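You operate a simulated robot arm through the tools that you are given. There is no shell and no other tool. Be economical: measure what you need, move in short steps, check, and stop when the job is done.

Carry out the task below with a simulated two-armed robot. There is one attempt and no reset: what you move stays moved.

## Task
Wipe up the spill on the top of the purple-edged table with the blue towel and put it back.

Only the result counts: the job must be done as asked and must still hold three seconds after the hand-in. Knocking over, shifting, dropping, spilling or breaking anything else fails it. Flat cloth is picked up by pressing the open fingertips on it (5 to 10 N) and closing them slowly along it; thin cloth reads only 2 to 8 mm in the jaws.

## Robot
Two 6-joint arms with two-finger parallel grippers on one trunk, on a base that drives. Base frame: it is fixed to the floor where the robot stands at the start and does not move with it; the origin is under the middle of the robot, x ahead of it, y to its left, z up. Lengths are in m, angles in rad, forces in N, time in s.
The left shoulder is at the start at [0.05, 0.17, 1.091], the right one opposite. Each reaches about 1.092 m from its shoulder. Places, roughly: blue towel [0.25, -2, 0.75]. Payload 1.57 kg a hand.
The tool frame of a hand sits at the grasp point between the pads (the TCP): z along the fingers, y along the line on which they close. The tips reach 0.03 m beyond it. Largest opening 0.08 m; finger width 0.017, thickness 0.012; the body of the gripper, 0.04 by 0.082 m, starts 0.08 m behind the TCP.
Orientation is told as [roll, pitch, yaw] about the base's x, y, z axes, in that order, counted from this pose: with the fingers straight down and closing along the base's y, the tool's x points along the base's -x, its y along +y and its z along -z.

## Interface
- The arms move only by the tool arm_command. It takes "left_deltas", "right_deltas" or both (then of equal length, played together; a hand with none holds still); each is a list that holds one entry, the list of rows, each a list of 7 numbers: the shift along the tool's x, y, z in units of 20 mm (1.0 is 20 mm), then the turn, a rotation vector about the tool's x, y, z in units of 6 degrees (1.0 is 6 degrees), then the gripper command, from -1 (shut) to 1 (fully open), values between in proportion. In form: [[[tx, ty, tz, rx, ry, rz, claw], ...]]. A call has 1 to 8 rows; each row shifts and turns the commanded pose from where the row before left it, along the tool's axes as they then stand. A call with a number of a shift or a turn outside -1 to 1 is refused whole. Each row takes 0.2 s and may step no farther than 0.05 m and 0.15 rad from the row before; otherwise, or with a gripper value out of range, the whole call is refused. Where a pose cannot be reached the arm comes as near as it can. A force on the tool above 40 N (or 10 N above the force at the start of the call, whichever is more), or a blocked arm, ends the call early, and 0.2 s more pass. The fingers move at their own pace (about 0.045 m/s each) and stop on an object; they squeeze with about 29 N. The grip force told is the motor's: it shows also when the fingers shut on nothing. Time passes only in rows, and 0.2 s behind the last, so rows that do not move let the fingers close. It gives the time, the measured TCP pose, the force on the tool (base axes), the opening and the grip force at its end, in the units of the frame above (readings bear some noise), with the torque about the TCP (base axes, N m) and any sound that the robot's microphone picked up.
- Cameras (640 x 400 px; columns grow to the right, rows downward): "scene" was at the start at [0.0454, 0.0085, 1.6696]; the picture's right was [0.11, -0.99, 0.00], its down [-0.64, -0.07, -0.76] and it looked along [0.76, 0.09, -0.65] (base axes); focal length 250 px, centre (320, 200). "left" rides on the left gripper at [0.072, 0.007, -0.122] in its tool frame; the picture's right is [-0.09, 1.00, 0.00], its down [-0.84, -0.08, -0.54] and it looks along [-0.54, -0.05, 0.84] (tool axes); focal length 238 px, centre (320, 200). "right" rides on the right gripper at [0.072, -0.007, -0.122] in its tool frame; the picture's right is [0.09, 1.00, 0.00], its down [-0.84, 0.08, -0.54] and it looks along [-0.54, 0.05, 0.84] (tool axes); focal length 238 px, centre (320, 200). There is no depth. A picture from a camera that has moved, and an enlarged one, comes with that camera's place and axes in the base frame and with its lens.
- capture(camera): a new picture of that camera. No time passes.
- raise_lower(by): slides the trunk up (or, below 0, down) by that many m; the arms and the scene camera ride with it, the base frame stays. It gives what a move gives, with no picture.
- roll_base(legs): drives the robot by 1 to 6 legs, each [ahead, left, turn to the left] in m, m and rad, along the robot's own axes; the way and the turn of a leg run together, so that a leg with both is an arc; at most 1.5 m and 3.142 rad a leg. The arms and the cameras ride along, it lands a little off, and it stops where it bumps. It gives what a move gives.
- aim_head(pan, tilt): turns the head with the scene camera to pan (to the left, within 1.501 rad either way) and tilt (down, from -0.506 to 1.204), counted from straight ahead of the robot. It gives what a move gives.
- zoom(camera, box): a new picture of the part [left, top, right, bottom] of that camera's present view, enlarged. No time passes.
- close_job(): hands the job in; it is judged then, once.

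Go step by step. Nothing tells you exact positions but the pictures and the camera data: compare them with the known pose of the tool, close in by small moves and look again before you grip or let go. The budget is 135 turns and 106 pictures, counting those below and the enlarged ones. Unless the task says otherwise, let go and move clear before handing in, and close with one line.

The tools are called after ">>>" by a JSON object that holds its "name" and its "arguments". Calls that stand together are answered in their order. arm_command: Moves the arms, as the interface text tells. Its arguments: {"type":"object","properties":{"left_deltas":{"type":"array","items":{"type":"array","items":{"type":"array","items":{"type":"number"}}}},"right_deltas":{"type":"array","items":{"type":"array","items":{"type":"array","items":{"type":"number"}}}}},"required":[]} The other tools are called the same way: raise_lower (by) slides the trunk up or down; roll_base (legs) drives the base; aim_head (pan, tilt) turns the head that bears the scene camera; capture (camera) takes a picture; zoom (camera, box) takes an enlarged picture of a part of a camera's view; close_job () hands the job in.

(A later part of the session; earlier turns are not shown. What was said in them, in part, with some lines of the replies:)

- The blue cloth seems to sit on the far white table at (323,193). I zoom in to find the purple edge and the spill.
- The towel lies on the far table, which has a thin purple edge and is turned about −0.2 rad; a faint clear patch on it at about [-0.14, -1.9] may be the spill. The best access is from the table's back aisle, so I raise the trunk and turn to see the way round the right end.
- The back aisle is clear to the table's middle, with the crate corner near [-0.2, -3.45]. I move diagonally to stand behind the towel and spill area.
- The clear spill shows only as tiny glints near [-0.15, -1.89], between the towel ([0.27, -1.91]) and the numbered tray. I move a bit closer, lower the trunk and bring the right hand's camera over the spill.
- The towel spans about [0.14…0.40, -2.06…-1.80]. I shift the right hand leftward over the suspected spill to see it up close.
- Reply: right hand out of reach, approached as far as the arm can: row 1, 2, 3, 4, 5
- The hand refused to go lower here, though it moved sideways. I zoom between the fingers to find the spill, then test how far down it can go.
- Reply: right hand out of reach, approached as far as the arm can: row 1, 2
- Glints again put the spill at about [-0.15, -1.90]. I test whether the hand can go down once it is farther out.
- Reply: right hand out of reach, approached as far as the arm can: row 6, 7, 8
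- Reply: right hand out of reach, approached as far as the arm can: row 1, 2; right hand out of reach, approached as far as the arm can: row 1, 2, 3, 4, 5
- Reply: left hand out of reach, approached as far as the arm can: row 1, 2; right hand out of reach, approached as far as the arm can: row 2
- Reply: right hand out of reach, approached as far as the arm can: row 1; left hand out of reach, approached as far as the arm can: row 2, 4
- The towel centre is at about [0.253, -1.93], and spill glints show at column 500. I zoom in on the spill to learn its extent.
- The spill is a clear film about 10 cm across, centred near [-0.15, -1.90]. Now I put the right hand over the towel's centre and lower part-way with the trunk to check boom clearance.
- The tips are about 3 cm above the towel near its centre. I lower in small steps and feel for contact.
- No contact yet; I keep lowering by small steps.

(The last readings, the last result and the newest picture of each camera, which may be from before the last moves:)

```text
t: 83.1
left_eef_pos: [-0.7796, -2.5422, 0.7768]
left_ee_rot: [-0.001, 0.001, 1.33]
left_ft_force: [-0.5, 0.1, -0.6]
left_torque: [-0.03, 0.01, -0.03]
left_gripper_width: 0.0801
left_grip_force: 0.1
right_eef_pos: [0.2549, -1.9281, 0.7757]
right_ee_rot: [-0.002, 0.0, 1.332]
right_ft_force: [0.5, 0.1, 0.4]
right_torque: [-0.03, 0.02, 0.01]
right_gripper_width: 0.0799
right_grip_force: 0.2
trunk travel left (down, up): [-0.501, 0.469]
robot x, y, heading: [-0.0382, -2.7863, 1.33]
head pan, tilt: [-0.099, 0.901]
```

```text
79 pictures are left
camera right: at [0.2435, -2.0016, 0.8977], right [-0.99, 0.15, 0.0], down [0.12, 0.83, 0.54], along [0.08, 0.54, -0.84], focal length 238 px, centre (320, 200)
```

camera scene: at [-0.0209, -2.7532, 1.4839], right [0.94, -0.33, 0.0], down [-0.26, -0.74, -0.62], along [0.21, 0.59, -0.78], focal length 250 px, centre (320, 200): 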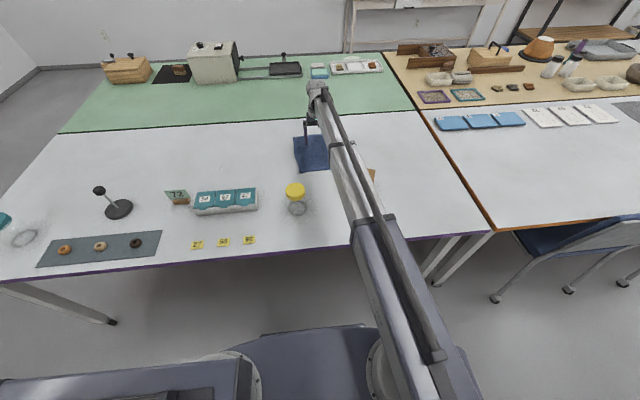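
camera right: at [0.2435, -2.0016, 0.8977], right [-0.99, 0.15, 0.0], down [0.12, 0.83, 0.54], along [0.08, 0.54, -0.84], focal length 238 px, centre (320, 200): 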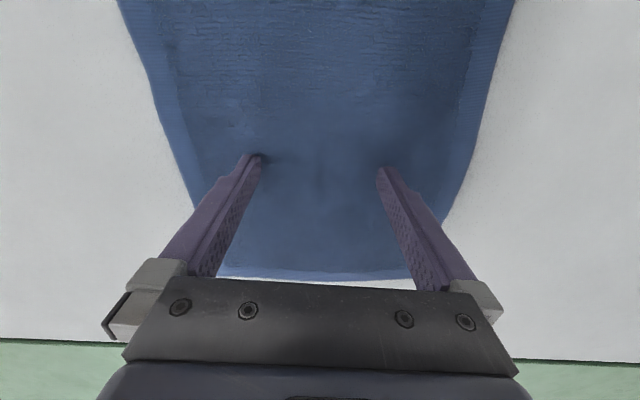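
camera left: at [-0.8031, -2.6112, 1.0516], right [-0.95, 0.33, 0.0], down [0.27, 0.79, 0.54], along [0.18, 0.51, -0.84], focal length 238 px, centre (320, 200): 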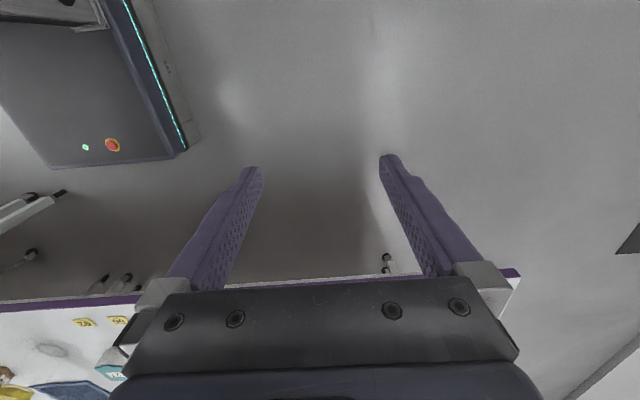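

The fingertips nearly touch the cloth. I go down 2 mm at a time.

>>> {"name": "raise_lower", "arguments": {"by": -0.002}}

>>> {"name": "raise_lower", "arguments": {"by": -0.002}}

>>> {"name": "raise_lower", "arguments": {"by": -0.001}}

```text
t: 83.6
left_eef_pos: [-0.7794, -2.5424, 0.7731]
left_ee_rot: [0.0, 0.001, 1.333]
left_ft_force: [0.7, 0.0, 1.2]
left_torque: [0.0, 0.01, -0.02]
left_gripper_width: 0.0801
left_grip_force: 0.1
right_eef_pos: [0.2544, -1.9303, 0.7735]
right_ee_rot: [-0.001, 0.001, 1.331]
right_ft_force: [0.0, 0.5, 2.8]
right_torque: [-0.01, 0.01, 0.0]
right_gripper_width: 0.0801
right_grip_force: 0.1
trunk travel left (down, up): [-0.499, 0.471]
robot x, y, heading: [-0.0375, -2.7872, 1.335]
head pan, tilt: [-0.099, 0.901]
```

```text
t: 84.1
left_eef_pos: [-0.7787, -2.5427, 0.7714]
left_ee_rot: [-0.002, -0.001, 1.332]
left_ft_force: [0.7, -0.8, -0.3]
left_torque: [0.02, 0.03, 0.01]
left_gripper_width: 0.08
left_grip_force: 0.0
right_eef_pos: [0.2539, -1.9292, 0.7722]
right_ee_rot: [-0.002, -0.001, 1.332]
right_ft_force: [0.4, 3.3, 13.5]
right_torque: [0.12, 0.02, -0.05]
right_gripper_width: 0.08
right_grip_force: 0.1
trunk travel left (down, up): [-0.497, 0.473]
robot x, y, heading: [-0.0358, -2.7862, 1.328]
head pan, tilt: [-0.099, 0.901]
```

```text
t: 84.7
left_eef_pos: [-0.7805, -2.5426, 0.7705]
left_ee_rot: [-0.001, -0.001, 1.332]
left_ft_force: [0.3, -0.1, -0.4]
left_torque: [-0.01, -0.03, 0.0]
left_gripper_width: 0.0799
left_grip_force: 0.1
right_eef_pos: [0.2544, -1.9302, 0.7731]
right_ee_rot: [-0.003, -0.005, 1.332]
right_ft_force: [2.4, 5.8, 26.1]
right_torque: [0.2, 0.07, -0.01]
right_gripper_width: 0.0798
right_grip_force: 0.0
trunk travel left (down, up): [-0.496, 0.474]
robot x, y, heading: [-0.0367, -2.7864, 1.332]
head pan, tilt: [-0.099, 0.901]
```

Contact: 26 N now, too hard. I back off to about 8 N and then close slowly.

>>> {"name": "raise_lower", "arguments": {"by": 0.0018}}

```text
t: 85.2
left_eef_pos: [-0.78, -2.5422, 0.7722]
left_ee_rot: [0.0, 0.001, 1.331]
left_ft_force: [-0.1, -0.1, -0.6]
left_torque: [0.02, 0.01, 0.0]
left_gripper_width: 0.0797
left_grip_force: 0.0
right_eef_pos: [0.2541, -1.9293, 0.7724]
right_ee_rot: [-0.002, 0.0, 1.333]
right_ft_force: [1.0, 2.1, 10.0]
right_torque: [0.05, -0.01, 0.04]
right_gripper_width: 0.0799
right_grip_force: 0.0
trunk travel left (down, up): [-0.498, 0.472]
robot x, y, heading: [-0.0381, -2.7828, 1.334]
head pan, tilt: [-0.099, 0.901]
```

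About 10 N; I close slowly over two calls.

>>> {"name": "arm_command", "arguments": {"right_deltas": [[[0, 0, 0, 0, 0, 0, 0.88], [0, 0, 0, 0, 0, 0, 0.75], [0, 0, 0, 0, 0, 0, 0.62], [0, 0, 0, 0, 0, 0, 0.5], [0, 0, 0, 0, 0, 0, 0.38], [0, 0, 0, 0, 0, 0, 0.25], [0, 0, 0, 0, 0, 0, 0.12], [0, 0, 0, 0, 0, 0, 0]]]}}

>>> {"name": "capture", "arguments": {"camera": "right"}}

```text
t: 87.0
left_eef_pos: [-0.7795, -2.5439, 0.7723]
left_ee_rot: [-0.001, 0.001, 1.332]
left_ft_force: [-0.4, -0.7, 0.2]
left_torque: [0.0, -0.03, 0.02]
left_gripper_width: 0.08
left_grip_force: 0.0
right_eef_pos: [0.2547, -1.93, 0.7728]
right_ee_rot: [-0.002, -0.002, 1.332]
right_ft_force: [0.3, -0.3, 8.7]
right_torque: [0.0, 0.03, -0.01]
right_gripper_width: 0.0386
right_grip_force: 0.1
trunk travel left (down, up): [-0.498, 0.472]
robot x, y, heading: [-0.04, -2.7849, 1.329]
head pan, tilt: [-0.099, 0.901]
```

```text
78 pictures are left
camera right: at [0.2433, -2.002, 0.8951], right [-0.99, 0.15, 0.0], down [0.12, 0.83, 0.54], along [0.08, 0.54, -0.84], focal length 238 px, centre (320, 200)
```

right: 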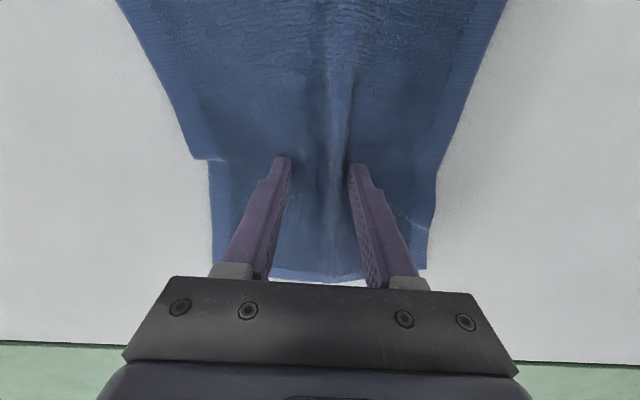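

The cloth is folding up between the fingers nicely. I finish closing.

>>> {"name": "arm_command", "arguments": {"right_deltas": [[[0, 0, 0, 0, 0, 0, -0.12], [0, 0, 0, 0, 0, 0, -0.25], [0, 0, 0, 0, 0, 0, -0.38], [0, 0, 0, 0, 0, 0, -0.5], [0, 0, 0, 0, 0, 0, -0.65], [0, 0, 0, 0, 0, 0, -0.8], [0, 0, 0, 0, 0, 0, -1], [0, 0, 0, 0, 0, 0, -1]]]}}

>>> {"name": "raise_lower", "arguments": {"by": 0.03}}

>>> {"name": "capture", "arguments": {"camera": "right"}}

```text
t: 88.8
left_eef_pos: [-0.7783, -2.5429, 0.7723]
left_ee_rot: [-0.002, -0.001, 1.331]
left_ft_force: [0.5, -0.7, -0.7]
left_torque: [-0.01, 0.0, -0.03]
left_gripper_width: 0.0802
left_grip_force: 0.1
right_eef_pos: [0.2557, -1.9299, 0.7728]
right_ee_rot: [-0.002, 0.0, 1.332]
right_ft_force: [1.0, -0.4, 8.1]
right_torque: [0.0, -0.11, -0.01]
right_gripper_width: 0.0065
right_grip_force: 26.0
trunk travel left (down, up): [-0.498, 0.472]
robot x, y, heading: [-0.0384, -2.7837, 1.329]
head pan, tilt: [-0.099, 0.901]
```

```text
t: 89.5
left_eef_pos: [-0.7802, -2.5422, 0.8022]
left_ee_rot: [-0.002, 0.0, 1.332]
left_ft_force: [-0.6, -0.7, 0.0]
left_torque: [-0.01, 0.0, -0.02]
left_gripper_width: 0.0799
left_grip_force: 0.1
right_eef_pos: [0.255, -1.9288, 0.8027]
right_ee_rot: [-0.001, 0.002, 1.33]
right_ft_force: [-0.1, 0.3, 0.0]
right_torque: [-0.04, -0.02, -0.01]
right_gripper_width: 0.0064
right_grip_force: 26.1
trunk travel left (down, up): [-0.528, 0.442]
robot x, y, heading: [-0.0375, -2.783, 1.329]
head pan, tilt: [-0.099, 0.901]
```

```text
77 pictures are left
camera right: at [0.2433, -2.0015, 0.9245], right [-0.99, 0.15, 0.0], down [0.12, 0.83, 0.54], along [0.08, 0.54, -0.84], focal length 238 px, centre (320, 200)
```

right: 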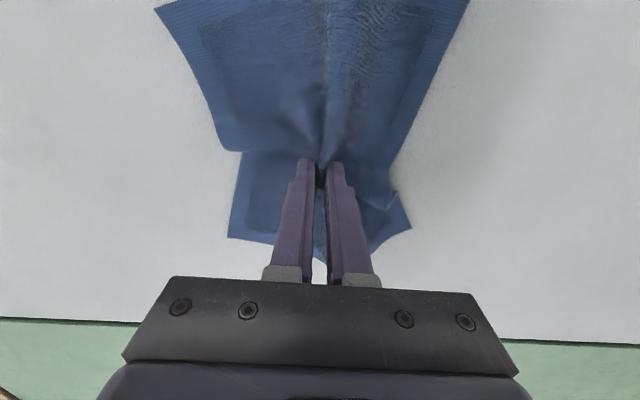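

The grip reads 6.4 mm with 26 N, so the towel is held by its centre. I lift it clear and carry it to the spill.

>>> {"name": "raise_lower", "arguments": {"by": 0.12}}

>>> {"name": "arm_command", "arguments": {"right_deltas": [[[0.16, 1, 0, 0, 0, 0, -1], [0.16, 1, 0, 0, 0, 0, -1], [0.16, 1, 0, 0, 0, 0, -1], [0.16, 1, 0, 0, 0, 0, -1], [0.16, 1, 0, 0, 0, 0, -1], [0.16, 1, 0, 0, 0, 0, -1], [0.16, 1, 0, 0, 0, 0, -1], [0.16, 1, 0, 0, 0, 0, -1]]]}}

>>> {"name": "arm_command", "arguments": {"right_deltas": [[[0.16, 1, 0, 0, 0, 0, -1], [0.16, 1, 0, 0, 0, 0, -1], [0.16, 1, 0, 0, 0, 0, -1], [0.16, 1, 0, 0, 0, 0, -1], [0.16, 1, 0, 0, 0, 0, -1], [0.16, 1, 0, 0, 0, 0, -1], [0.16, 1, 0, 0, 0, 0, -1], [0.16, 1, 0, 0, 0, 0, -1]]]}}

>>> {"name": "arm_command", "arguments": {"right_deltas": [[[0.16, 1, 0, 0, 0, 0, -1], [0.16, 1, 0, 0, 0, 0, -1], [0.16, 1, 0, 0, 0, 0, -1], [0.16, 1, 0, 0, 0, 0, -1]]]}}

>>> {"name": "capture", "arguments": {"camera": "scene"}}

>>> {"name": "capture", "arguments": {"camera": "right"}}

```text
t: 91.0
left_eef_pos: [-0.7796, -2.5427, 0.9231]
left_ee_rot: [0.0, -0.001, 1.331]
left_ft_force: [1.2, 0.3, -0.1]
left_torque: [0.01, 0.01, 0.03]
left_gripper_width: 0.0801
left_grip_force: 0.0
right_eef_pos: [0.2549, -1.9289, 0.9224]
right_ee_rot: [-0.002, 0.002, 1.333]
right_ft_force: [0.1, 0.6, -0.5]
right_torque: [0.02, -0.02, -0.01]
right_gripper_width: 0.0065
right_grip_force: 26.3
trunk travel left (down, up): [-0.648, 0.322]
robot x, y, heading: [-0.0359, -2.7842, 1.331]
head pan, tilt: [-0.099, 0.901]
```

```text
t: 92.8
left_eef_pos: [-0.7794, -2.5426, 0.9232]
left_ee_rot: [-0.002, 0.0, 1.332]
left_ft_force: [-0.3, 0.1, 0.7]
left_torque: [0.0, -0.01, -0.02]
left_gripper_width: 0.08
left_grip_force: 0.2
right_eef_pos: [0.0926, -1.9156, 0.9223]
right_ee_rot: [-0.001, 0.0, 1.332]
right_ft_force: [-0.2, -0.5, -0.6]
right_torque: [0.0, -0.04, 0.0]
right_gripper_width: 0.0066
right_grip_force: 26.4
trunk travel left (down, up): [-0.648, 0.322]
robot x, y, heading: [-0.0376, -2.7832, 1.33]
head pan, tilt: [-0.099, 0.901]
```

```text
t: 94.6
left_eef_pos: [-0.779, -2.5436, 0.922]
left_ee_rot: [0.0, 0.0, 1.331]
left_ft_force: [0.5, -0.5, -0.3]
left_torque: [0.0, 0.02, 0.01]
left_gripper_width: 0.0799
left_grip_force: 0.0
right_eef_pos: [-0.0627, -1.9276, 0.9233]
right_ee_rot: [-0.001, -0.004, 1.329]
right_ft_force: [-0.4, 0.4, -0.4]
right_torque: [-0.01, -0.02, -0.02]
right_gripper_width: 0.0065
right_grip_force: 25.9
right hand out of reach, approached as far as the arm can: row 4, 5, 6, 7, 8
trunk travel left (down, up): [-0.648, 0.322]
robot x, y, heading: [-0.0357, -2.7837, 1.33]
head pan, tilt: [-0.099, 0.901]
```

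```text
t: 95.6
left_eef_pos: [-0.7798, -2.5426, 0.9213]
left_ee_rot: [0.0, 0.0, 1.331]
left_ft_force: [0.2, -0.3, -1.2]
left_torque: [-0.02, -0.01, -0.02]
left_gripper_width: 0.08
left_grip_force: 0.0
right_eef_pos: [-0.1346, -1.9483, 0.9219]
right_ee_rot: [0.0, -0.002, 1.333]
right_ft_force: [0.1, 0.0, 0.3]
right_torque: [-0.01, -0.05, 0.03]
right_gripper_width: 0.0065
right_grip_force: 26.3
right hand out of reach, approached as far as the arm can: row 1, 2, 3, 4
trunk travel left (down, up): [-0.648, 0.322]
robot x, y, heading: [-0.0388, -2.7828, 1.33]
head pan, tilt: [-0.099, 0.901]
```

```text
76 pictures are left
camera scene: at [-0.0212, -2.7532, 1.5957], right [0.94, -0.33, 0.0], down [-0.26, -0.74, -0.62], along [0.21, 0.59, -0.78], focal length 250 px, centre (320, 200)
```

scene: 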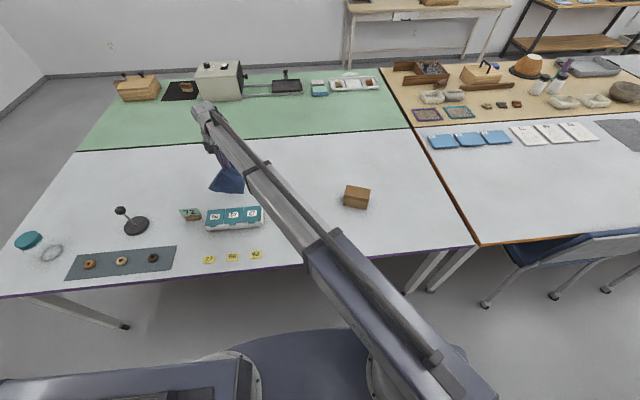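

```text
75 pictures are left
camera right: at [-0.1465, -2.021, 1.0444], right [-0.99, 0.15, 0.0], down [0.12, 0.83, 0.54], along [0.08, 0.54, -0.84], focal length 238 px, centre (320, 200)
```

right: 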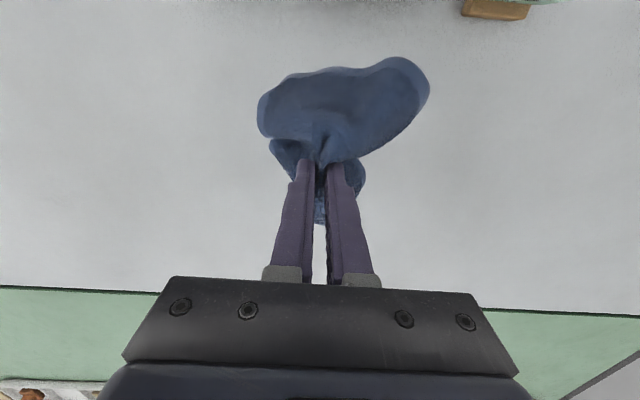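

The towel hangs well, but the boom is at its reach limit just short of the spill. I shift the base 0.2 m left while moving the hand back right over the spill.

>>> {"name": "arm_command", "arguments": {"right_deltas": [[[0, -1, 0, 0, 0, 0, -1], [0, -1, 0, 0, 0, 0, -1], [0, -1, 0, 0, 0, 0, -1], [0, -1, 0, 0, 0, 0, -1], [0, -1, 0, 0, 0, 0, -1], [0, -1, 0, 0, 0, 0, -1], [0, -1, 0, 0, 0, 0, -1], [0, -1, 0, 0, 0, 0, -1]]]}}

>>> {"name": "roll_base", "arguments": {"legs": [[0, 0.2, 0]]}}

```text
t: 97.4
left_eef_pos: [-0.7791, -2.5424, 0.9225]
left_ee_rot: [0.0, 0.0, 1.332]
left_ft_force: [0.4, -0.1, -0.6]
left_torque: [-0.01, 0.03, 0.01]
left_gripper_width: 0.0797
left_grip_force: 0.0
right_eef_pos: [0.0198, -1.9856, 0.9218]
right_ee_rot: [-0.002, -0.001, 1.33]
right_ft_force: [0.2, 0.5, -0.9]
right_torque: [0.01, -0.03, -0.03]
right_gripper_width: 0.0061
right_grip_force: 26.3
trunk travel left (down, up): [-0.648, 0.322]
robot x, y, heading: [-0.0362, -2.7841, 1.335]
head pan, tilt: [-0.099, 0.901]
```

```text
t: 99.0
left_eef_pos: [-0.9755, -2.4909, 0.9219]
left_ee_rot: [0.001, 0.0, 1.326]
left_ft_force: [0.3, -0.4, 0.5]
left_torque: [0.01, -0.04, 0.01]
left_gripper_width: 0.0801
left_grip_force: 0.2
right_eef_pos: [-0.1717, -1.9374, 0.922]
right_ee_rot: [-0.002, 0.001, 1.328]
right_ft_force: [0.5, 1.3, 0.3]
right_torque: [-0.06, -0.05, 0.0]
right_gripper_width: 0.0065
right_grip_force: 25.8
trunk travel left (down, up): [-0.648, 0.322]
robot x, y, heading: [-0.2362, -2.7375, 1.325]
head pan, tilt: [-0.099, 0.901]
```

The hand is just at the spill's near-left side. I lower so the cloth lies on the table, then feel for pressure.

>>> {"name": "raise_lower", "arguments": {"by": -0.1}}

>>> {"name": "capture", "arguments": {"camera": "scene"}}

>>> {"name": "capture", "arguments": {"camera": "right"}}

```text
t: 100.3
left_eef_pos: [-0.9741, -2.4905, 0.8231]
left_ee_rot: [-0.001, 0.0, 1.325]
left_ft_force: [0.8, -0.1, -0.4]
left_torque: [0.02, 0.01, 0.01]
left_gripper_width: 0.0802
left_grip_force: 0.0
right_eef_pos: [-0.1723, -1.9389, 0.8224]
right_ee_rot: [-0.001, 0.0, 1.325]
right_ft_force: [0.1, -0.2, 0.8]
right_torque: [0.0, -0.04, 0.02]
right_gripper_width: 0.0063
right_grip_force: 26.2
trunk travel left (down, up): [-0.548, 0.422]
robot x, y, heading: [-0.2316, -2.7402, 1.327]
head pan, tilt: [-0.099, 0.901]
```

```text
74 pictures are left
camera scene: at [-0.2164, -2.7051, 1.4957], right [0.94, -0.34, 0.0], down [-0.26, -0.74, -0.62], along [0.21, 0.58, -0.78], focal length 250 px, centre (320, 200)
```

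scene: 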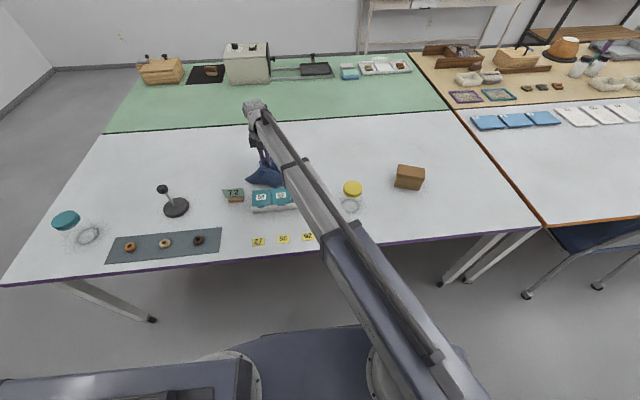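

```text
73 pictures are left
camera right: at [-0.1835, -2.0108, 0.9446], right [-0.99, 0.15, 0.0], down [0.13, 0.83, 0.54], along [0.08, 0.54, -0.84], focal length 238 px, centre (320, 200)
```

right: 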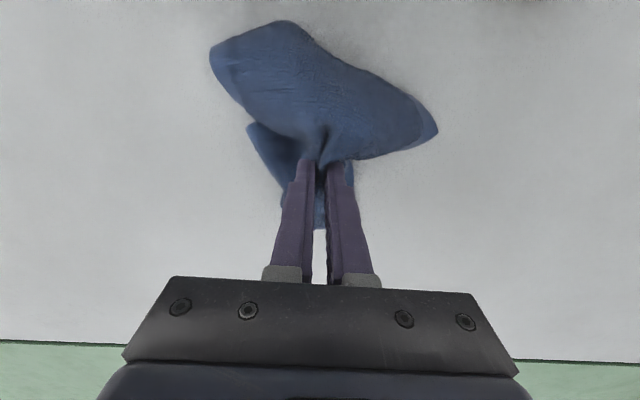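

The towel's near side comes close to the tray, so I move forward 5 cm onto the spill centre, then lower on.

>>> {"name": "arm_command", "arguments": {"right_deltas": [[[-0.8, -0.18, 0, 0, 0, 0, -1], [-0.8, -0.18, 0, 0, 0, 0, -1], [-0.8, -0.18, 0, 0, 0, 0, -1]]]}}

>>> {"name": "raise_lower", "arguments": {"by": -0.035}}

>>> {"name": "raise_lower", "arguments": {"by": -0.008}}

>>> {"name": "capture", "arguments": {"camera": "right"}}

>>> {"name": "capture", "arguments": {"camera": "scene"}}

```text
t: 101.2
left_eef_pos: [-0.9745, -2.4915, 0.8235]
left_ee_rot: [0.002, 0.0, 1.326]
left_ft_force: [-0.1, -0.2, 0.0]
left_torque: [-0.02, -0.01, 0.01]
left_gripper_width: 0.0797
left_grip_force: 0.1
right_eef_pos: [-0.1505, -1.8949, 0.8221]
right_ee_rot: [0.0, -0.001, 1.327]
right_ft_force: [0.6, 0.6, 0.1]
right_torque: [0.02, -0.03, 0.01]
right_gripper_width: 0.0064
right_grip_force: 25.8
trunk travel left (down, up): [-0.548, 0.422]
robot x, y, heading: [-0.2352, -2.7351, 1.324]
head pan, tilt: [-0.099, 0.901]
```

```text
t: 101.9
left_eef_pos: [-0.9742, -2.4893, 0.7869]
left_ee_rot: [0.001, -0.001, 1.326]
left_ft_force: [-1.5, 0.4, -0.7]
left_torque: [-0.03, 0.02, 0.02]
left_gripper_width: 0.0798
left_grip_force: 0.0
right_eef_pos: [-0.1496, -1.8966, 0.7878]
right_ee_rot: [-0.003, -0.001, 1.326]
right_ft_force: [-0.3, -0.3, 3.3]
right_torque: [-0.07, 0.01, 0.0]
right_gripper_width: 0.0065
right_grip_force: 26.5
trunk travel left (down, up): [-0.513, 0.457]
robot x, y, heading: [-0.2348, -2.7382, 1.326]
head pan, tilt: [-0.099, 0.901]
```

```text
t: 102.5
left_eef_pos: [-0.9745, -2.4923, 0.7808]
left_ee_rot: [0.0, -0.002, 1.327]
left_ft_force: [-1.0, 0.2, 0.3]
left_torque: [-0.03, 0.02, 0.02]
left_gripper_width: 0.0799
left_grip_force: 0.0
right_eef_pos: [-0.1504, -1.8977, 0.7817]
right_ee_rot: [-0.001, -0.002, 1.327]
right_ft_force: [-0.7, 2.0, 26.2]
right_torque: [-0.03, -0.01, 0.01]
right_gripper_width: 0.0066
right_grip_force: 25.8
trunk travel left (down, up): [-0.505, 0.465]
robot x, y, heading: [-0.2312, -2.7364, 1.325]
head pan, tilt: [-0.099, 0.901]
```

```text
72 pictures are left
camera right: at [-0.1623, -1.9698, 0.9034], right [-0.99, 0.15, 0.0], down [0.13, 0.83, 0.54], along [0.08, 0.54, -0.84], focal length 238 px, centre (320, 200)
```

right: 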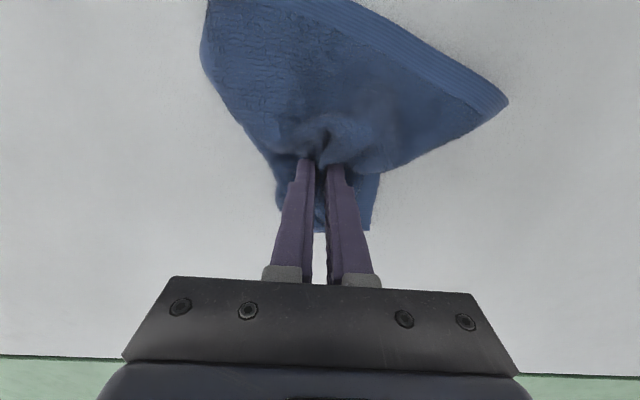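

```text
71 pictures are left
camera scene: at [-0.2168, -2.7075, 1.4531], right [0.94, -0.34, 0.0], down [-0.26, -0.74, -0.62], along [0.21, 0.59, -0.78], focal length 250 px, centre (320, 200)
```

scene: 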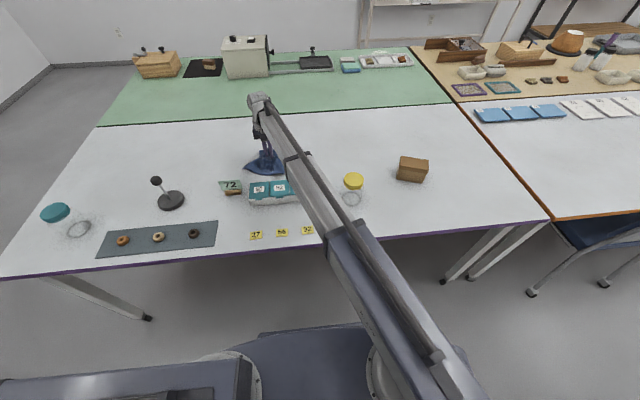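

The cloth is pressed at 26 N on the spill centre. I ease the pressure and wipe in a small zigzag, staying away from the tray.

>>> {"name": "raise_lower", "arguments": {"by": 0.0015}}

>>> {"name": "arm_command", "arguments": {"right_deltas": [[[-0.7, 0, 0, 0, 0, 0, -1], [-0.7, 0.5, 0, 0, 0, 0, -1], [-0.7, 0.5, 0, 0, 0, 0, -1], [0, 1, 0, 0, 0, 0, -1], [0, 1, 0, 0, 0, 0, -1], [0.7, 0, 0, 0, 0, 0, -1], [0, -1, 0, 0, 0, 0, -1], [0, -1, 0, 0, 0, 0, -1]]]}}

>>> {"name": "arm_command", "arguments": {"right_deltas": [[[0, -1, 0, 0, 0, 0, -1], [0, -1, 0, 0, 0, 0, -1], [0, -1, 0, 0, 0, 0, -1], [0, -1, 0, 0, 0, 0, -1], [0.7, 0, 0, 0, 0, 0, -1], [0, 1, 0, 0, 0, 0, -1], [0, 1, 0, 0, 0, 0, -1], [0, 1, 0, 0, 0, 0, -1]]]}}

>>> {"name": "arm_command", "arguments": {"right_deltas": [[[0, 1, 0, 0, 0, 0, -1], [0, 1, 0, 0, 0, 0, -1], [0, 1, 0, 0, 0, 0, -1], [0.7, 0, 0, 0, 0, 0, -1], [0, -1, 0, 0, 0, 0, -1], [0, -1, 0, 0, 0, 0, -1], [0, -1, 0, 0, 0, 0, -1], [0, -1, 0, 0, 0, 0, -1]]]}}

>>> {"name": "capture", "arguments": {"camera": "right"}}

>>> {"name": "capture", "arguments": {"camera": "scene"}}

```text
t: 103.0
left_eef_pos: [-0.9745, -2.492, 0.7806]
left_ee_rot: [0.0, -0.002, 1.325]
left_ft_force: [-0.2, 0.7, -0.1]
left_torque: [-0.02, -0.02, -0.01]
left_gripper_width: 0.0801
left_grip_force: 0.0
right_eef_pos: [-0.1512, -1.8964, 0.7816]
right_ee_rot: [-0.002, -0.002, 1.326]
right_ft_force: [-0.6, 1.7, 19.3]
right_torque: [-0.05, -0.03, 0.02]
right_gripper_width: 0.0063
right_grip_force: 26.3
trunk travel left (down, up): [-0.506, 0.464]
robot x, y, heading: [-0.2338, -2.7393, 1.327]
head pan, tilt: [-0.099, 0.901]
```

```text
t: 104.8
left_eef_pos: [-0.9745, -2.4914, 0.781]
left_ee_rot: [-0.001, 0.0, 1.328]
left_ft_force: [0.1, 0.5, 0.3]
left_torque: [-0.02, -0.03, 0.02]
left_gripper_width: 0.0799
left_grip_force: 0.0
right_eef_pos: [-0.161, -1.8941, 0.782]
right_ee_rot: [-0.002, -0.001, 1.328]
right_ft_force: [-3.8, 1.2, 10.6]
right_torque: [0.0, 0.05, -0.01]
right_gripper_width: 0.0063
right_grip_force: 26.4
right hand out of reach, approached as far as the arm can: row 3, 4, 5
trunk travel left (down, up): [-0.506, 0.464]
robot x, y, heading: [-0.2355, -2.7356, 1.33]
head pan, tilt: [-0.099, 0.901]
```

```text
t: 106.6
left_eef_pos: [-0.9745, -2.4909, 0.781]
left_ee_rot: [0.0, 0.002, 1.326]
left_ft_force: [0.2, -0.8, 0.3]
left_torque: [0.0, 0.01, -0.02]
left_gripper_width: 0.08
left_grip_force: 0.1
right_eef_pos: [-0.1428, -1.9123, 0.7815]
right_ee_rot: [-0.003, -0.003, 1.327]
right_ft_force: [3.4, -0.8, 10.2]
right_torque: [-0.05, -0.23, 0.04]
right_gripper_width: 0.0064
right_grip_force: 26.5
trunk travel left (down, up): [-0.506, 0.464]
robot x, y, heading: [-0.2277, -2.7357, 1.323]
head pan, tilt: [-0.099, 0.901]
```

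```text
t: 108.4
left_eef_pos: [-0.9745, -2.491, 0.7813]
left_ee_rot: [-0.001, 0.0, 1.326]
left_ft_force: [0.1, 0.2, 0.1]
left_torque: [0.01, -0.02, 0.04]
left_gripper_width: 0.08
left_grip_force: 0.1
right_eef_pos: [-0.126, -1.9297, 0.7812]
right_ee_rot: [-0.002, -0.001, 1.328]
right_ft_force: [-4.3, 1.5, 10.3]
right_torque: [-0.04, 0.03, 0.01]
right_gripper_width: 0.0063
right_grip_force: 25.8
trunk travel left (down, up): [-0.506, 0.464]
robot x, y, heading: [-0.2327, -2.733, 1.322]
head pan, tilt: [-0.099, 0.901]
```

```text
70 pictures are left
camera right: at [-0.1376, -2.0025, 0.9036], right [-0.99, 0.15, 0.0], down [0.13, 0.83, 0.54], along [0.08, 0.54, -0.84], focal length 238 px, centre (320, 200)
```

right: 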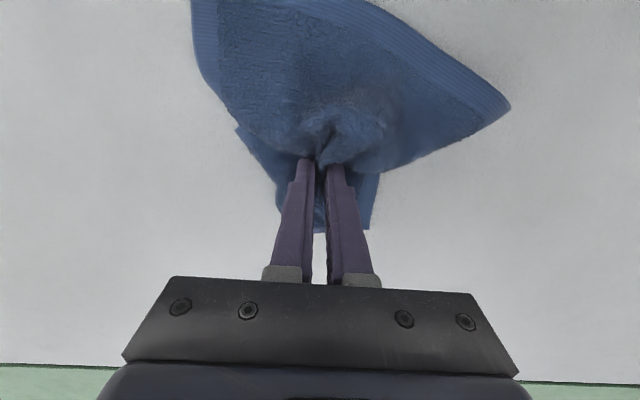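

```text
69 pictures are left
camera scene: at [-0.2169, -2.7059, 1.4542], right [0.94, -0.34, 0.0], down [-0.26, -0.74, -0.62], along [0.21, 0.59, -0.78], focal length 250 px, centre (320, 200)
```

scene: 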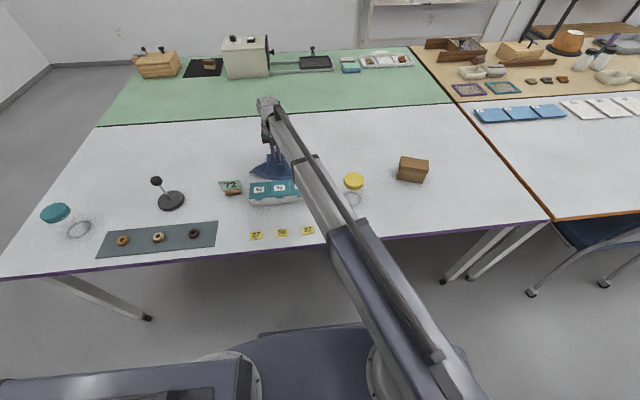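

Wiping proceeds at about 10 N, with nothing else moved. I do another crosswise pass, then lift and inspect.

>>> {"name": "arm_command", "arguments": {"right_deltas": [[[-1, -0.5, 0, 0, 0, 0, -1], [-1, 0, 0, 0, 0, 0, -1], [-1, 0, 0, 0, 0, 0, -1], [0, 1, 0, 0, 0, 0, -1], [1, 0, 0, 0, 0, 0, -1], [1, 0, 0, 0, 0, 0, -1], [1, 0, 0, 0, 0, 0, -1], [0, 1, 0, 0, 0, 0, -1]]]}}

>>> {"name": "arm_command", "arguments": {"right_deltas": [[[-1, 0, 0, 0, 0, 0, -1], [-1, 0, 0, 0, 0, 0, -1], [-1, 0, 0, 0, 0, 0, -1], [0, 1, 0, 0, 0, 0, -1], [1, 0, 0, 0, 0, 0, -1], [1, 0, 0, 0, 0, 0, -1], [1, 0, 0, 0, 0, 0, -1], [0, 1, 0, 0, 0, 0, -1]]]}}

>>> {"name": "arm_command", "arguments": {"right_deltas": [[[-1, 0, 0, 0, 0, 0, -1], [-1, 0, 0, 0, 0, 0, -1], [-1, 0, 0, 0, 0, 0, -1], [0, 1, 0, 0, 0, 0, -1], [1, 0, 0, 0, 0, 0, -1], [1, 0, 0, 0, 0, 0, -1], [0.5, 0, 0, 0, 0, 0, -1], [0, 0, 0, 0, 0, 0, -1]]]}}

>>> {"name": "raise_lower", "arguments": {"by": 0.13}}

>>> {"name": "arm_command", "arguments": {"right_deltas": [[[0, -1, 0, 0, 0, 0, -1], [0, -1, 0, 0, 0, 0, -1], [0, -1, 0, 0, 0, 0, -1], [0, -1, 0, 0, 0, 0, -1], [0, -1, 0, 0, 0, 0, -1], [0, -1, 0, 0, 0, 0, -1], [0, -1, 0, 0, 0, 0, -1], [0, -1, 0, 0, 0, 0, -1]]]}}

>>> {"name": "arm_command", "arguments": {"right_deltas": [[[0, -1, 0, 0, 0, 0, -1], [0, -1, 0, 0, 0, 0, -1], [0, -1, 0, 0, 0, 0, -1], [0, -1, 0, 0, 0, 0, -1], [0, -1, 0, 0, 0, 0, -1], [0, -1, 0, 0, 0, 0, -1], [0, -1, 0, 0, 0, 0, -1], [0, -1, 0, 0, 0, 0, -1]]]}}

>>> {"name": "zoom", "arguments": {"camera": "scene", "box": [200, 110, 360, 210]}}

>>> {"name": "capture", "arguments": {"camera": "right"}}

```text
t: 110.2
left_eef_pos: [-0.9746, -2.4909, 0.7807]
left_ee_rot: [0.001, 0.001, 1.327]
left_ft_force: [0.5, -0.3, 0.2]
left_torque: [0.0, 0.01, 0.04]
left_gripper_width: 0.0799
left_grip_force: 0.1
right_eef_pos: [-0.1563, -1.9223, 0.7824]
right_ee_rot: [0.0, 0.002, 1.327]
right_ft_force: [3.1, -1.7, 9.3]
right_torque: [-0.08, -0.19, 0.04]
right_gripper_width: 0.0065
right_grip_force: 26.1
trunk travel left (down, up): [-0.506, 0.464]
robot x, y, heading: [-0.2277, -2.7359, 1.326]
head pan, tilt: [-0.099, 0.901]
```

```text
t: 112.0
left_eef_pos: [-0.9744, -2.4904, 0.7819]
left_ee_rot: [0.0, -0.001, 1.327]
left_ft_force: [0.7, -1.1, 0.3]
left_torque: [0.0, -0.01, -0.02]
left_gripper_width: 0.0802
left_grip_force: 0.1
right_eef_pos: [-0.1926, -1.9174, 0.7818]
right_ee_rot: [-0.002, -0.001, 1.327]
right_ft_force: [4.3, -0.2, 10.2]
right_torque: [-0.06, -0.2, 0.03]
right_gripper_width: 0.0064
right_grip_force: 25.6
right hand out of reach, approached as far as the arm can: row 4
trunk travel left (down, up): [-0.506, 0.464]
robot x, y, heading: [-0.2319, -2.7399, 1.327]
head pan, tilt: [-0.099, 0.901]
```

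```text
t: 113.8
left_eef_pos: [-0.975, -2.4903, 0.7813]
left_ee_rot: [-0.001, 0.001, 1.327]
left_ft_force: [0.4, -0.2, 0.1]
left_torque: [-0.03, 0.03, 0.02]
left_gripper_width: 0.0802
left_grip_force: 0.0
right_eef_pos: [-0.2108, -1.914, 0.7816]
right_ee_rot: [-0.001, -0.002, 1.328]
right_ft_force: [1.7, 4.1, 10.4]
right_torque: [0.08, -0.14, 0.03]
right_gripper_width: 0.0063
right_grip_force: 26.3
right hand out of reach, approached as far as the arm can: row 3, 4
trunk travel left (down, up): [-0.506, 0.464]
robot x, y, heading: [-0.2339, -2.7343, 1.326]
head pan, tilt: [-0.099, 0.901]
```

```text
t: 115.4
left_eef_pos: [-0.9746, -2.4905, 0.9106]
left_ee_rot: [-0.001, 0.0, 1.325]
left_ft_force: [-0.5, -0.2, -0.3]
left_torque: [-0.02, 0.02, -0.03]
left_gripper_width: 0.08
left_grip_force: 0.0
right_eef_pos: [-0.2105, -1.913, 0.9115]
right_ee_rot: [-0.001, 0.0, 1.326]
right_ft_force: [0.2, -0.5, 0.3]
right_torque: [0.0, -0.01, 0.01]
right_gripper_width: 0.0061
right_grip_force: 26.5
trunk travel left (down, up): [-0.636, 0.334]
robot x, y, heading: [-0.2312, -2.7351, 1.327]
head pan, tilt: [-0.099, 0.901]
```

```text
t: 117.2
left_eef_pos: [-0.974, -2.4921, 0.9113]
left_ee_rot: [-0.001, -0.002, 1.326]
left_ft_force: [0.2, 0.3, 0.3]
left_torque: [0.0, -0.01, 0.03]
left_gripper_width: 0.08
left_grip_force: 0.1
right_eef_pos: [-0.055, -1.9513, 0.9105]
right_ee_rot: [-0.002, 0.0, 1.326]
right_ft_force: [-0.3, 0.7, 0.4]
right_torque: [0.0, -0.02, 0.02]
right_gripper_width: 0.0064
right_grip_force: 26.0
trunk travel left (down, up): [-0.636, 0.334]
robot x, y, heading: [-0.234, -2.7396, 1.323]
head pan, tilt: [-0.099, 0.901]
```

```text
t: 119.0
left_eef_pos: [-0.9741, -2.4904, 0.9102]
left_ee_rot: [0.001, 0.001, 1.325]
left_ft_force: [0.5, -1.2, 0.5]
left_torque: [0.0, -0.05, 0.01]
left_gripper_width: 0.0799
left_grip_force: 0.1
right_eef_pos: [0.0972, -1.9912, 0.9111]
right_ee_rot: [-0.002, -0.001, 1.327]
right_ft_force: [-0.8, -0.3, -0.9]
right_torque: [-0.03, -0.04, 0.01]
right_gripper_width: 0.0064
right_grip_force: 26.0
trunk travel left (down, up): [-0.636, 0.334]
robot x, y, heading: [-0.2344, -2.7363, 1.326]
head pan, tilt: [-0.099, 0.901]
```

```text
4.00 times, centred on (280, 160) of scene
camera zoom: at [-0.2163, -2.705, 1.5842], right [0.94, -0.34, 0.0], down [-0.26, -0.74, -0.62], along [0.21, 0.58, -0.78], focal length 998 px, centre (480, 360)
```

zoom: 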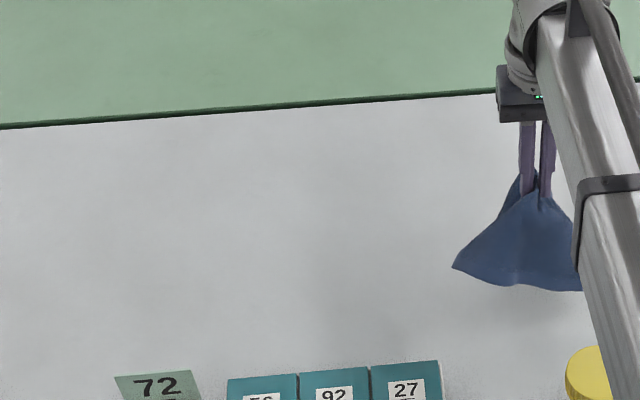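

```text
67 pictures are left
camera right: at [0.0859, -2.0643, 1.033], right [-0.99, 0.15, 0.0], down [0.13, 0.83, 0.54], along [0.08, 0.54, -0.84], focal length 238 px, centre (320, 200)
```

right: 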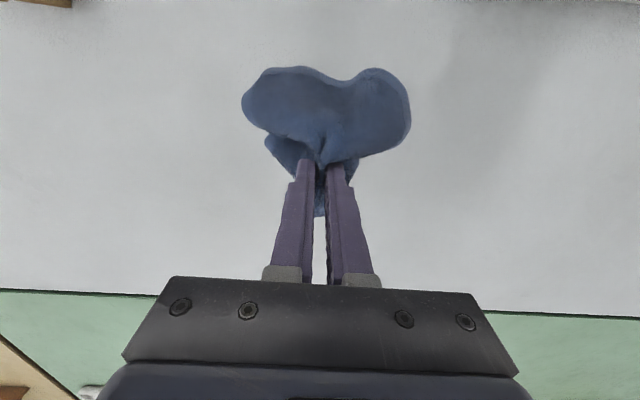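

No residue shows from this angle. I shift the base back right and recreate the view in which the spill glinted brightest, to compare.

>>> {"name": "raise_lower", "arguments": {"by": 0.18}}

>>> {"name": "roll_base", "arguments": {"legs": [[0, -0.2, 0]]}}

>>> {"name": "arm_command", "arguments": {"right_deltas": [[[-0.23, 0.97, 0, 0, 0, 0, -1], [-0.23, 0.97, 0, 0, 0, 0, -1], [-0.23, 0.97, 0, 0, 0, 0, -1], [-0.23, 0.97, 0, 0, 0, 0, -1], [-0.23, 0.97, 0, 0, 0, 0, -1], [-0.23, 0.97, 0, 0, 0, 0, -1]]]}}

>>> {"name": "capture", "arguments": {"camera": "right"}}

>>> {"name": "zoom", "arguments": {"camera": "right", "box": [400, 30, 600, 155]}}

```text
t: 121.0
left_eef_pos: [-0.9736, -2.4905, 1.0906]
left_ee_rot: [0.0, 0.001, 1.327]
left_ft_force: [-0.8, -0.7, -0.6]
left_torque: [0.01, 0.03, -0.02]
left_gripper_width: 0.08
left_grip_force: 0.0
right_eef_pos: [0.0981, -1.9918, 1.0907]
right_ee_rot: [-0.002, 0.0, 1.325]
right_ft_force: [0.0, -0.3, -0.9]
right_torque: [-0.02, -0.01, 0.0]
right_gripper_width: 0.0063
right_grip_force: 25.7
trunk travel left (down, up): [-0.816, 0.154]
robot x, y, heading: [-0.2324, -2.7362, 1.324]
head pan, tilt: [-0.099, 0.901]
```

```text
t: 122.6
left_eef_pos: [-0.7803, -2.5403, 1.0918]
left_ee_rot: [0.001, -0.001, 1.33]
left_ft_force: [0.1, 0.3, -0.5]
left_torque: [0.0, 0.04, 0.01]
left_gripper_width: 0.0801
left_grip_force: 0.0
right_eef_pos: [0.2905, -2.0395, 1.0909]
right_ee_rot: [0.0, 0.001, 1.33]
right_ft_force: [-0.1, -0.4, 0.3]
right_torque: [0.01, -0.03, 0.0]
right_gripper_width: 0.0063
right_grip_force: 25.9
trunk travel left (down, up): [-0.816, 0.154]
robot x, y, heading: [-0.0391, -2.7853, 1.332]
head pan, tilt: [-0.099, 0.901]
```

```text
t: 124.0
left_eef_pos: [-0.7808, -2.5409, 1.0901]
left_ee_rot: [0.001, 0.001, 1.331]
left_ft_force: [-0.5, -0.9, 0.6]
left_torque: [0.0, 0.0, 0.02]
left_gripper_width: 0.0799
left_grip_force: 0.2
right_eef_pos: [0.1818, -1.9828, 1.0915]
right_ee_rot: [-0.002, 0.0, 1.33]
right_ft_force: [-0.4, 0.3, -0.9]
right_torque: [-0.03, -0.01, -0.01]
right_gripper_width: 0.0062
right_grip_force: 26.1
trunk travel left (down, up): [-0.816, 0.154]
robot x, y, heading: [-0.0404, -2.7836, 1.336]
head pan, tilt: [-0.099, 0.901]
```

```text
66 pictures are left
camera right: at [0.1701, -2.0555, 1.213], right [-0.99, 0.15, 0.0], down [0.12, 0.83, 0.54], along [0.08, 0.54, -0.84], focal length 238 px, centre (320, 200)
```

right: 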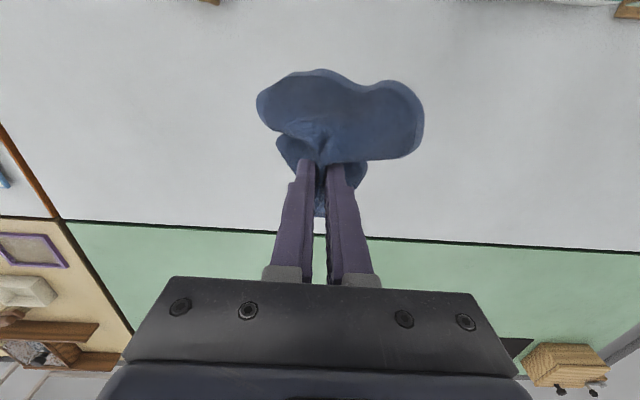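

```text
3.20 times, centred on (500, 92) of right
camera zoom: at [0.1701, -2.0555, 1.213], right [-0.99, 0.15, 0.0], down [0.12, 0.83, 0.54], along [0.08, 0.54, -0.84], focal length 763 px, centre (-256, 544)
```

zoom: 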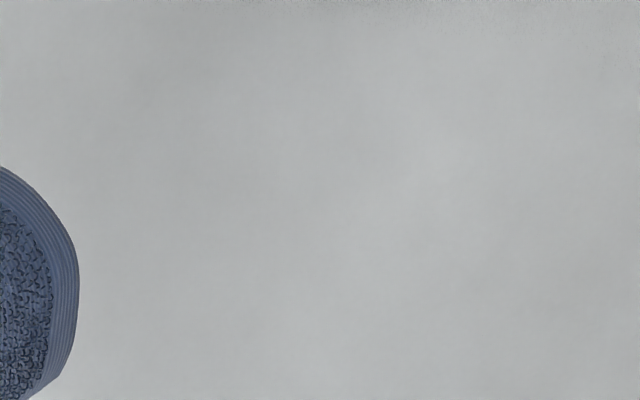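

The same view now shows a clean surface. I bring the towel back over its original spot at [0.255, -1.93] and lower it.

>>> {"name": "arm_command", "arguments": {"right_deltas": [[[-0.86, -0.72, 0, 0, 0, 0, -1], [-0.86, -0.72, 0, 0, 0, 0, -1], [-0.86, -0.72, 0, 0, 0, 0, -1], [-0.86, -0.72, 0, 0, 0, 0, -1]]]}}

>>> {"name": "raise_lower", "arguments": {"by": -0.2}}

>>> {"name": "raise_lower", "arguments": {"by": -0.1}}

>>> {"name": "capture", "arguments": {"camera": "right"}}

>>> {"name": "capture", "arguments": {"camera": "scene"}}

```text
t: 125.0
left_eef_pos: [-0.7808, -2.5409, 1.0922]
left_ee_rot: [-0.001, 0.001, 1.331]
left_ft_force: [-0.1, -0.8, -0.2]
left_torque: [-0.04, 0.01, 0.0]
left_gripper_width: 0.08
left_grip_force: 0.0
right_eef_pos: [0.2556, -1.9292, 1.0912]
right_ee_rot: [-0.002, 0.0, 1.331]
right_ft_force: [0.3, 0.3, 0.2]
right_torque: [-0.02, 0.02, 0.0]
right_gripper_width: 0.0065
right_grip_force: 26.1
trunk travel left (down, up): [-0.816, 0.154]
robot x, y, heading: [-0.0396, -2.7841, 1.331]
head pan, tilt: [-0.099, 0.901]
```

```text
t: 127.2
left_eef_pos: [-0.7811, -2.5408, 0.891]
left_ee_rot: [0.002, 0.001, 1.33]
left_ft_force: [0.3, 0.1, -0.1]
left_torque: [0.03, -0.02, 0.01]
left_gripper_width: 0.0802
left_grip_force: 0.1
right_eef_pos: [0.2548, -1.9301, 0.8912]
right_ee_rot: [-0.002, -0.001, 1.332]
right_ft_force: [0.0, 0.1, -0.4]
right_torque: [-0.01, 0.0, -0.03]
right_gripper_width: 0.0063
right_grip_force: 26.1
trunk travel left (down, up): [-0.616, 0.354]
robot x, y, heading: [-0.0393, -2.784, 1.328]
head pan, tilt: [-0.099, 0.901]
```

```text
t: 128.5
left_eef_pos: [-0.7819, -2.5419, 0.79]
left_ee_rot: [0.0, 0.001, 1.327]
left_ft_force: [-0.1, 0.1, 0.7]
left_torque: [0.01, 0.0, 0.02]
left_gripper_width: 0.08
left_grip_force: 0.1
right_eef_pos: [0.2552, -1.9291, 0.7918]
right_ee_rot: [0.0, -0.001, 1.33]
right_ft_force: [0.2, 0.1, 2.0]
right_torque: [-0.03, -0.02, 0.04]
right_gripper_width: 0.0064
right_grip_force: 26.1
trunk travel left (down, up): [-0.516, 0.454]
robot x, y, heading: [-0.0422, -2.7851, 1.328]
head pan, tilt: [-0.099, 0.901]
```

```text
64 pictures are left
camera right: at [0.2431, -2.0028, 0.9132], right [-0.99, 0.15, 0.0], down [0.12, 0.83, 0.54], along [0.08, 0.54, -0.84], focal length 238 px, centre (320, 200)
```

right: 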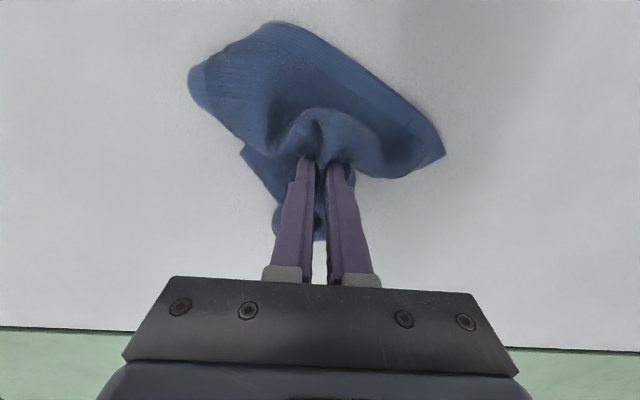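

```text
63 pictures are left
camera scene: at [-0.0232, -2.753, 1.4642], right [0.94, -0.33, 0.0], down [-0.26, -0.74, -0.62], along [0.21, 0.59, -0.78], focal length 250 px, centre (320, 200)
```

scene: 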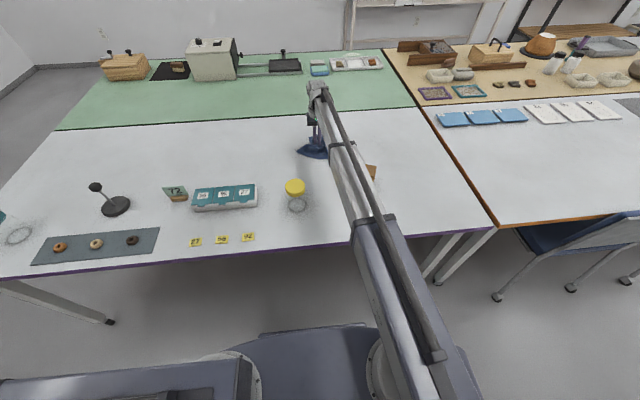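

The towel rests on its original place. I press down lightly, open slowly and lift away.

>>> {"name": "raise_lower", "arguments": {"by": -0.008}}

>>> {"name": "arm_command", "arguments": {"right_deltas": [[[0, 0, 0, 0, 0, 0, -0.7], [0, 0, 0, 0, 0, 0, -0.4], [0, 0, 0, 0, 0, 0, -0.1], [0, 0, 0, 0, 0, 0, 0.2], [0, 0, 0, 0, 0, 0, 0.5], [0, 0, 0, 0, 0, 0, 0.8], [0, 0, 0, 0, 0, 0, 1], [0, 0, 0, 0, 0, 0, 1]]]}}

>>> {"name": "raise_lower", "arguments": {"by": 0.1}}

>>> {"name": "capture", "arguments": {"camera": "right"}}

```text
t: 129.1
left_eef_pos: [-0.7824, -2.5402, 0.7836]
left_ee_rot: [-0.001, 0.001, 1.33]
left_ft_force: [0.0, -0.1, 0.5]
left_torque: [-0.03, 0.0, -0.04]
left_gripper_width: 0.0797
left_grip_force: 0.1
right_eef_pos: [0.2545, -1.9306, 0.784]
right_ee_rot: [-0.002, -0.002, 1.33]
right_ft_force: [-0.1, 1.0, 12.5]
right_torque: [0.02, 0.04, 0.02]
right_gripper_width: 0.0064
right_grip_force: 25.7
trunk travel left (down, up): [-0.508, 0.462]
robot x, y, heading: [-0.043, -2.7873, 1.33]
head pan, tilt: [-0.099, 0.901]
```

```text
t: 130.9
left_eef_pos: [-0.7823, -2.54, 0.7835]
left_ee_rot: [-0.001, 0.0, 1.329]
left_ft_force: [0.1, 0.1, -1.2]
left_torque: [0.0, 0.0, -0.02]
left_gripper_width: 0.0799
left_grip_force: 0.0
right_eef_pos: [0.2532, -1.9297, 0.7837]
right_ee_rot: [-0.004, -0.001, 1.332]
right_ft_force: [0.5, -0.2, 3.8]
right_torque: [-0.01, 0.09, 0.0]
right_gripper_width: 0.0787
right_grip_force: 0.0
trunk travel left (down, up): [-0.508, 0.462]
robot x, y, heading: [-0.0403, -2.7869, 1.331]
head pan, tilt: [-0.099, 0.901]
```

```text
t: 132.2
left_eef_pos: [-0.7807, -2.5414, 0.8841]
left_ee_rot: [0.0, 0.0, 1.331]
left_ft_force: [0.2, -0.3, 0.7]
left_torque: [-0.01, -0.02, -0.01]
left_gripper_width: 0.0799
left_grip_force: 0.1
right_eef_pos: [0.2549, -1.9294, 0.8819]
right_ee_rot: [-0.004, -0.001, 1.33]
right_ft_force: [-0.3, -0.4, -0.1]
right_torque: [0.0, 0.0, -0.02]
right_gripper_width: 0.0801
right_grip_force: 0.1
trunk travel left (down, up): [-0.608, 0.362]
robot x, y, heading: [-0.0409, -2.7841, 1.329]
head pan, tilt: [-0.099, 0.901]
```

```text
62 pictures are left
camera right: at [0.2431, -2.0026, 1.0049], right [-0.99, 0.15, 0.0], down [0.12, 0.83, 0.54], along [0.08, 0.54, -0.84], focal length 238 px, centre (320, 200)
```

right: 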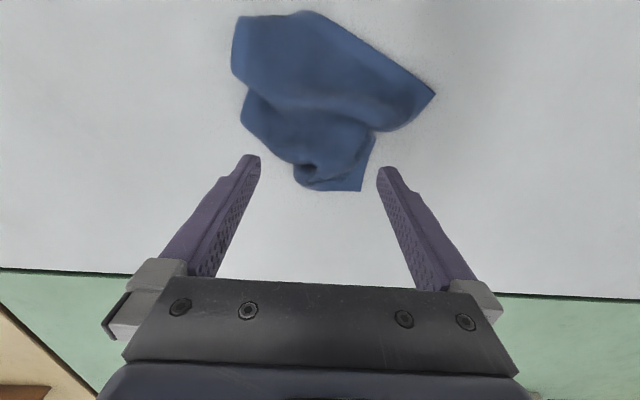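

The towel lies released within about 2–3 cm of its original centre, though rumpled. I raise clear and make a final check of the table.

>>> {"name": "raise_lower", "arguments": {"by": 0.25}}

>>> {"name": "arm_command", "arguments": {"right_deltas": [[[0, -1, 0, 0, 0, 0, 1], [0, -1, 0, 0, 0, 0, 1], [0, -1, 0, 0, 0, 0, 1], [0, -1, 0, 0, 0, 0, 1], [0, -1, 0, 0, 0, 0, 1], [0, -1, 0, 0, 0, 0, 1], [0, -1, 0, 0, 0, 0, 1], [0, -1, 0, 0, 0, 0, 1]]]}}

>>> {"name": "capture", "arguments": {"camera": "scene"}}

>>> {"name": "zoom", "arguments": {"camera": "scene", "box": [160, 150, 360, 275]}}

>>> {"name": "capture", "arguments": {"camera": "right"}}

```text
t: 134.8
left_eef_pos: [-0.7817, -2.5419, 1.1329]
left_ee_rot: [-0.001, 0.0, 1.33]
left_ft_force: [0.8, 0.2, -0.6]
left_torque: [-0.02, 0.04, 0.0]
left_gripper_width: 0.0802
left_grip_force: 0.1
right_eef_pos: [0.2538, -1.9301, 1.1328]
right_ee_rot: [0.0, 0.001, 1.329]
right_ft_force: [-0.5, 0.4, -0.4]
right_torque: [0.01, -0.02, 0.02]
right_gripper_width: 0.0802
right_grip_force: 0.1
trunk travel left (down, up): [-0.858, 0.112]
robot x, y, heading: [-0.0394, -2.7843, 1.327]
head pan, tilt: [-0.099, 0.901]
```

```text
t: 136.6
left_eef_pos: [-0.7813, -2.5407, 1.1332]
left_ee_rot: [0.0, 0.0, 1.33]
left_ft_force: [0.5, 0.3, -0.6]
left_torque: [0.0, -0.02, 0.0]
left_gripper_width: 0.08
left_grip_force: 0.0
right_eef_pos: [0.4092, -1.9691, 1.1325]
right_ee_rot: [-0.002, -0.001, 1.329]
right_ft_force: [0.5, -0.2, -0.3]
right_torque: [-0.01, 0.01, 0.03]
right_gripper_width: 0.0803
right_grip_force: 0.1
trunk travel left (down, up): [-0.858, 0.112]
robot x, y, heading: [-0.0435, -2.7862, 1.33]
head pan, tilt: [-0.099, 0.901]
```

```text
61 pictures are left
camera scene: at [-0.0227, -2.7529, 1.8062], right [0.94, -0.33, 0.0], down [-0.26, -0.74, -0.62], along [0.21, 0.59, -0.78], focal length 250 px, centre (320, 200)
```

scene: 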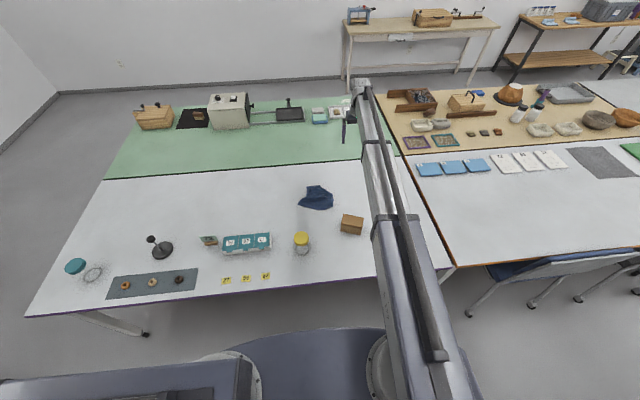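

```text
3.20 times, centred on (260, 212) of scene
camera zoom: at [-0.0227, -2.7529, 1.8062], right [0.94, -0.33, 0.0], down [-0.26, -0.74, -0.62], along [0.21, 0.59, -0.78], focal length 798 px, centre (512, 160)
```

zoom: 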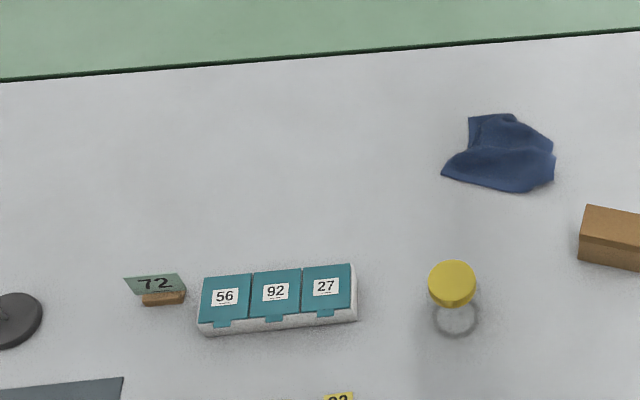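

```text
59 pictures are left
camera right: at [0.398, -2.042, 1.2549], right [-0.99, 0.15, 0.0], down [0.12, 0.83, 0.54], along [0.08, 0.54, -0.84], focal length 238 px, centre (320, 200)
```

right: 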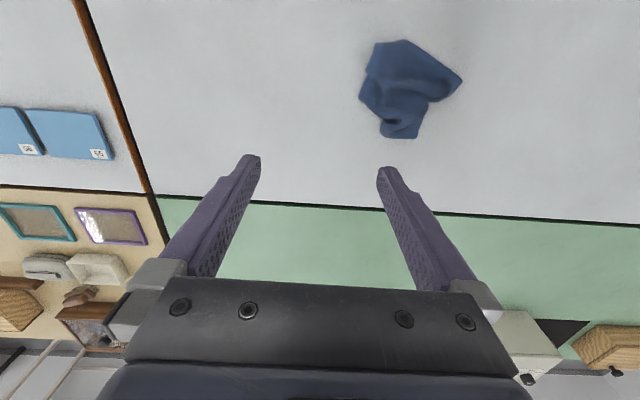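

The spill area is clean, nothing else moved, and the towel is back on its spot with both hands clear. I hand the job in.

>>> {"name": "close_job", "arguments": {}}

```text
The job is handed in.
```

I wiped up the clear spill on the purple-edged table with the blue towel and put the towel back about 2 cm from where it was. It is rumpled rather than flat. From the angle where the spill had glinted brightest, the surface now looks clean, and nothing else on the table appears to have moved.
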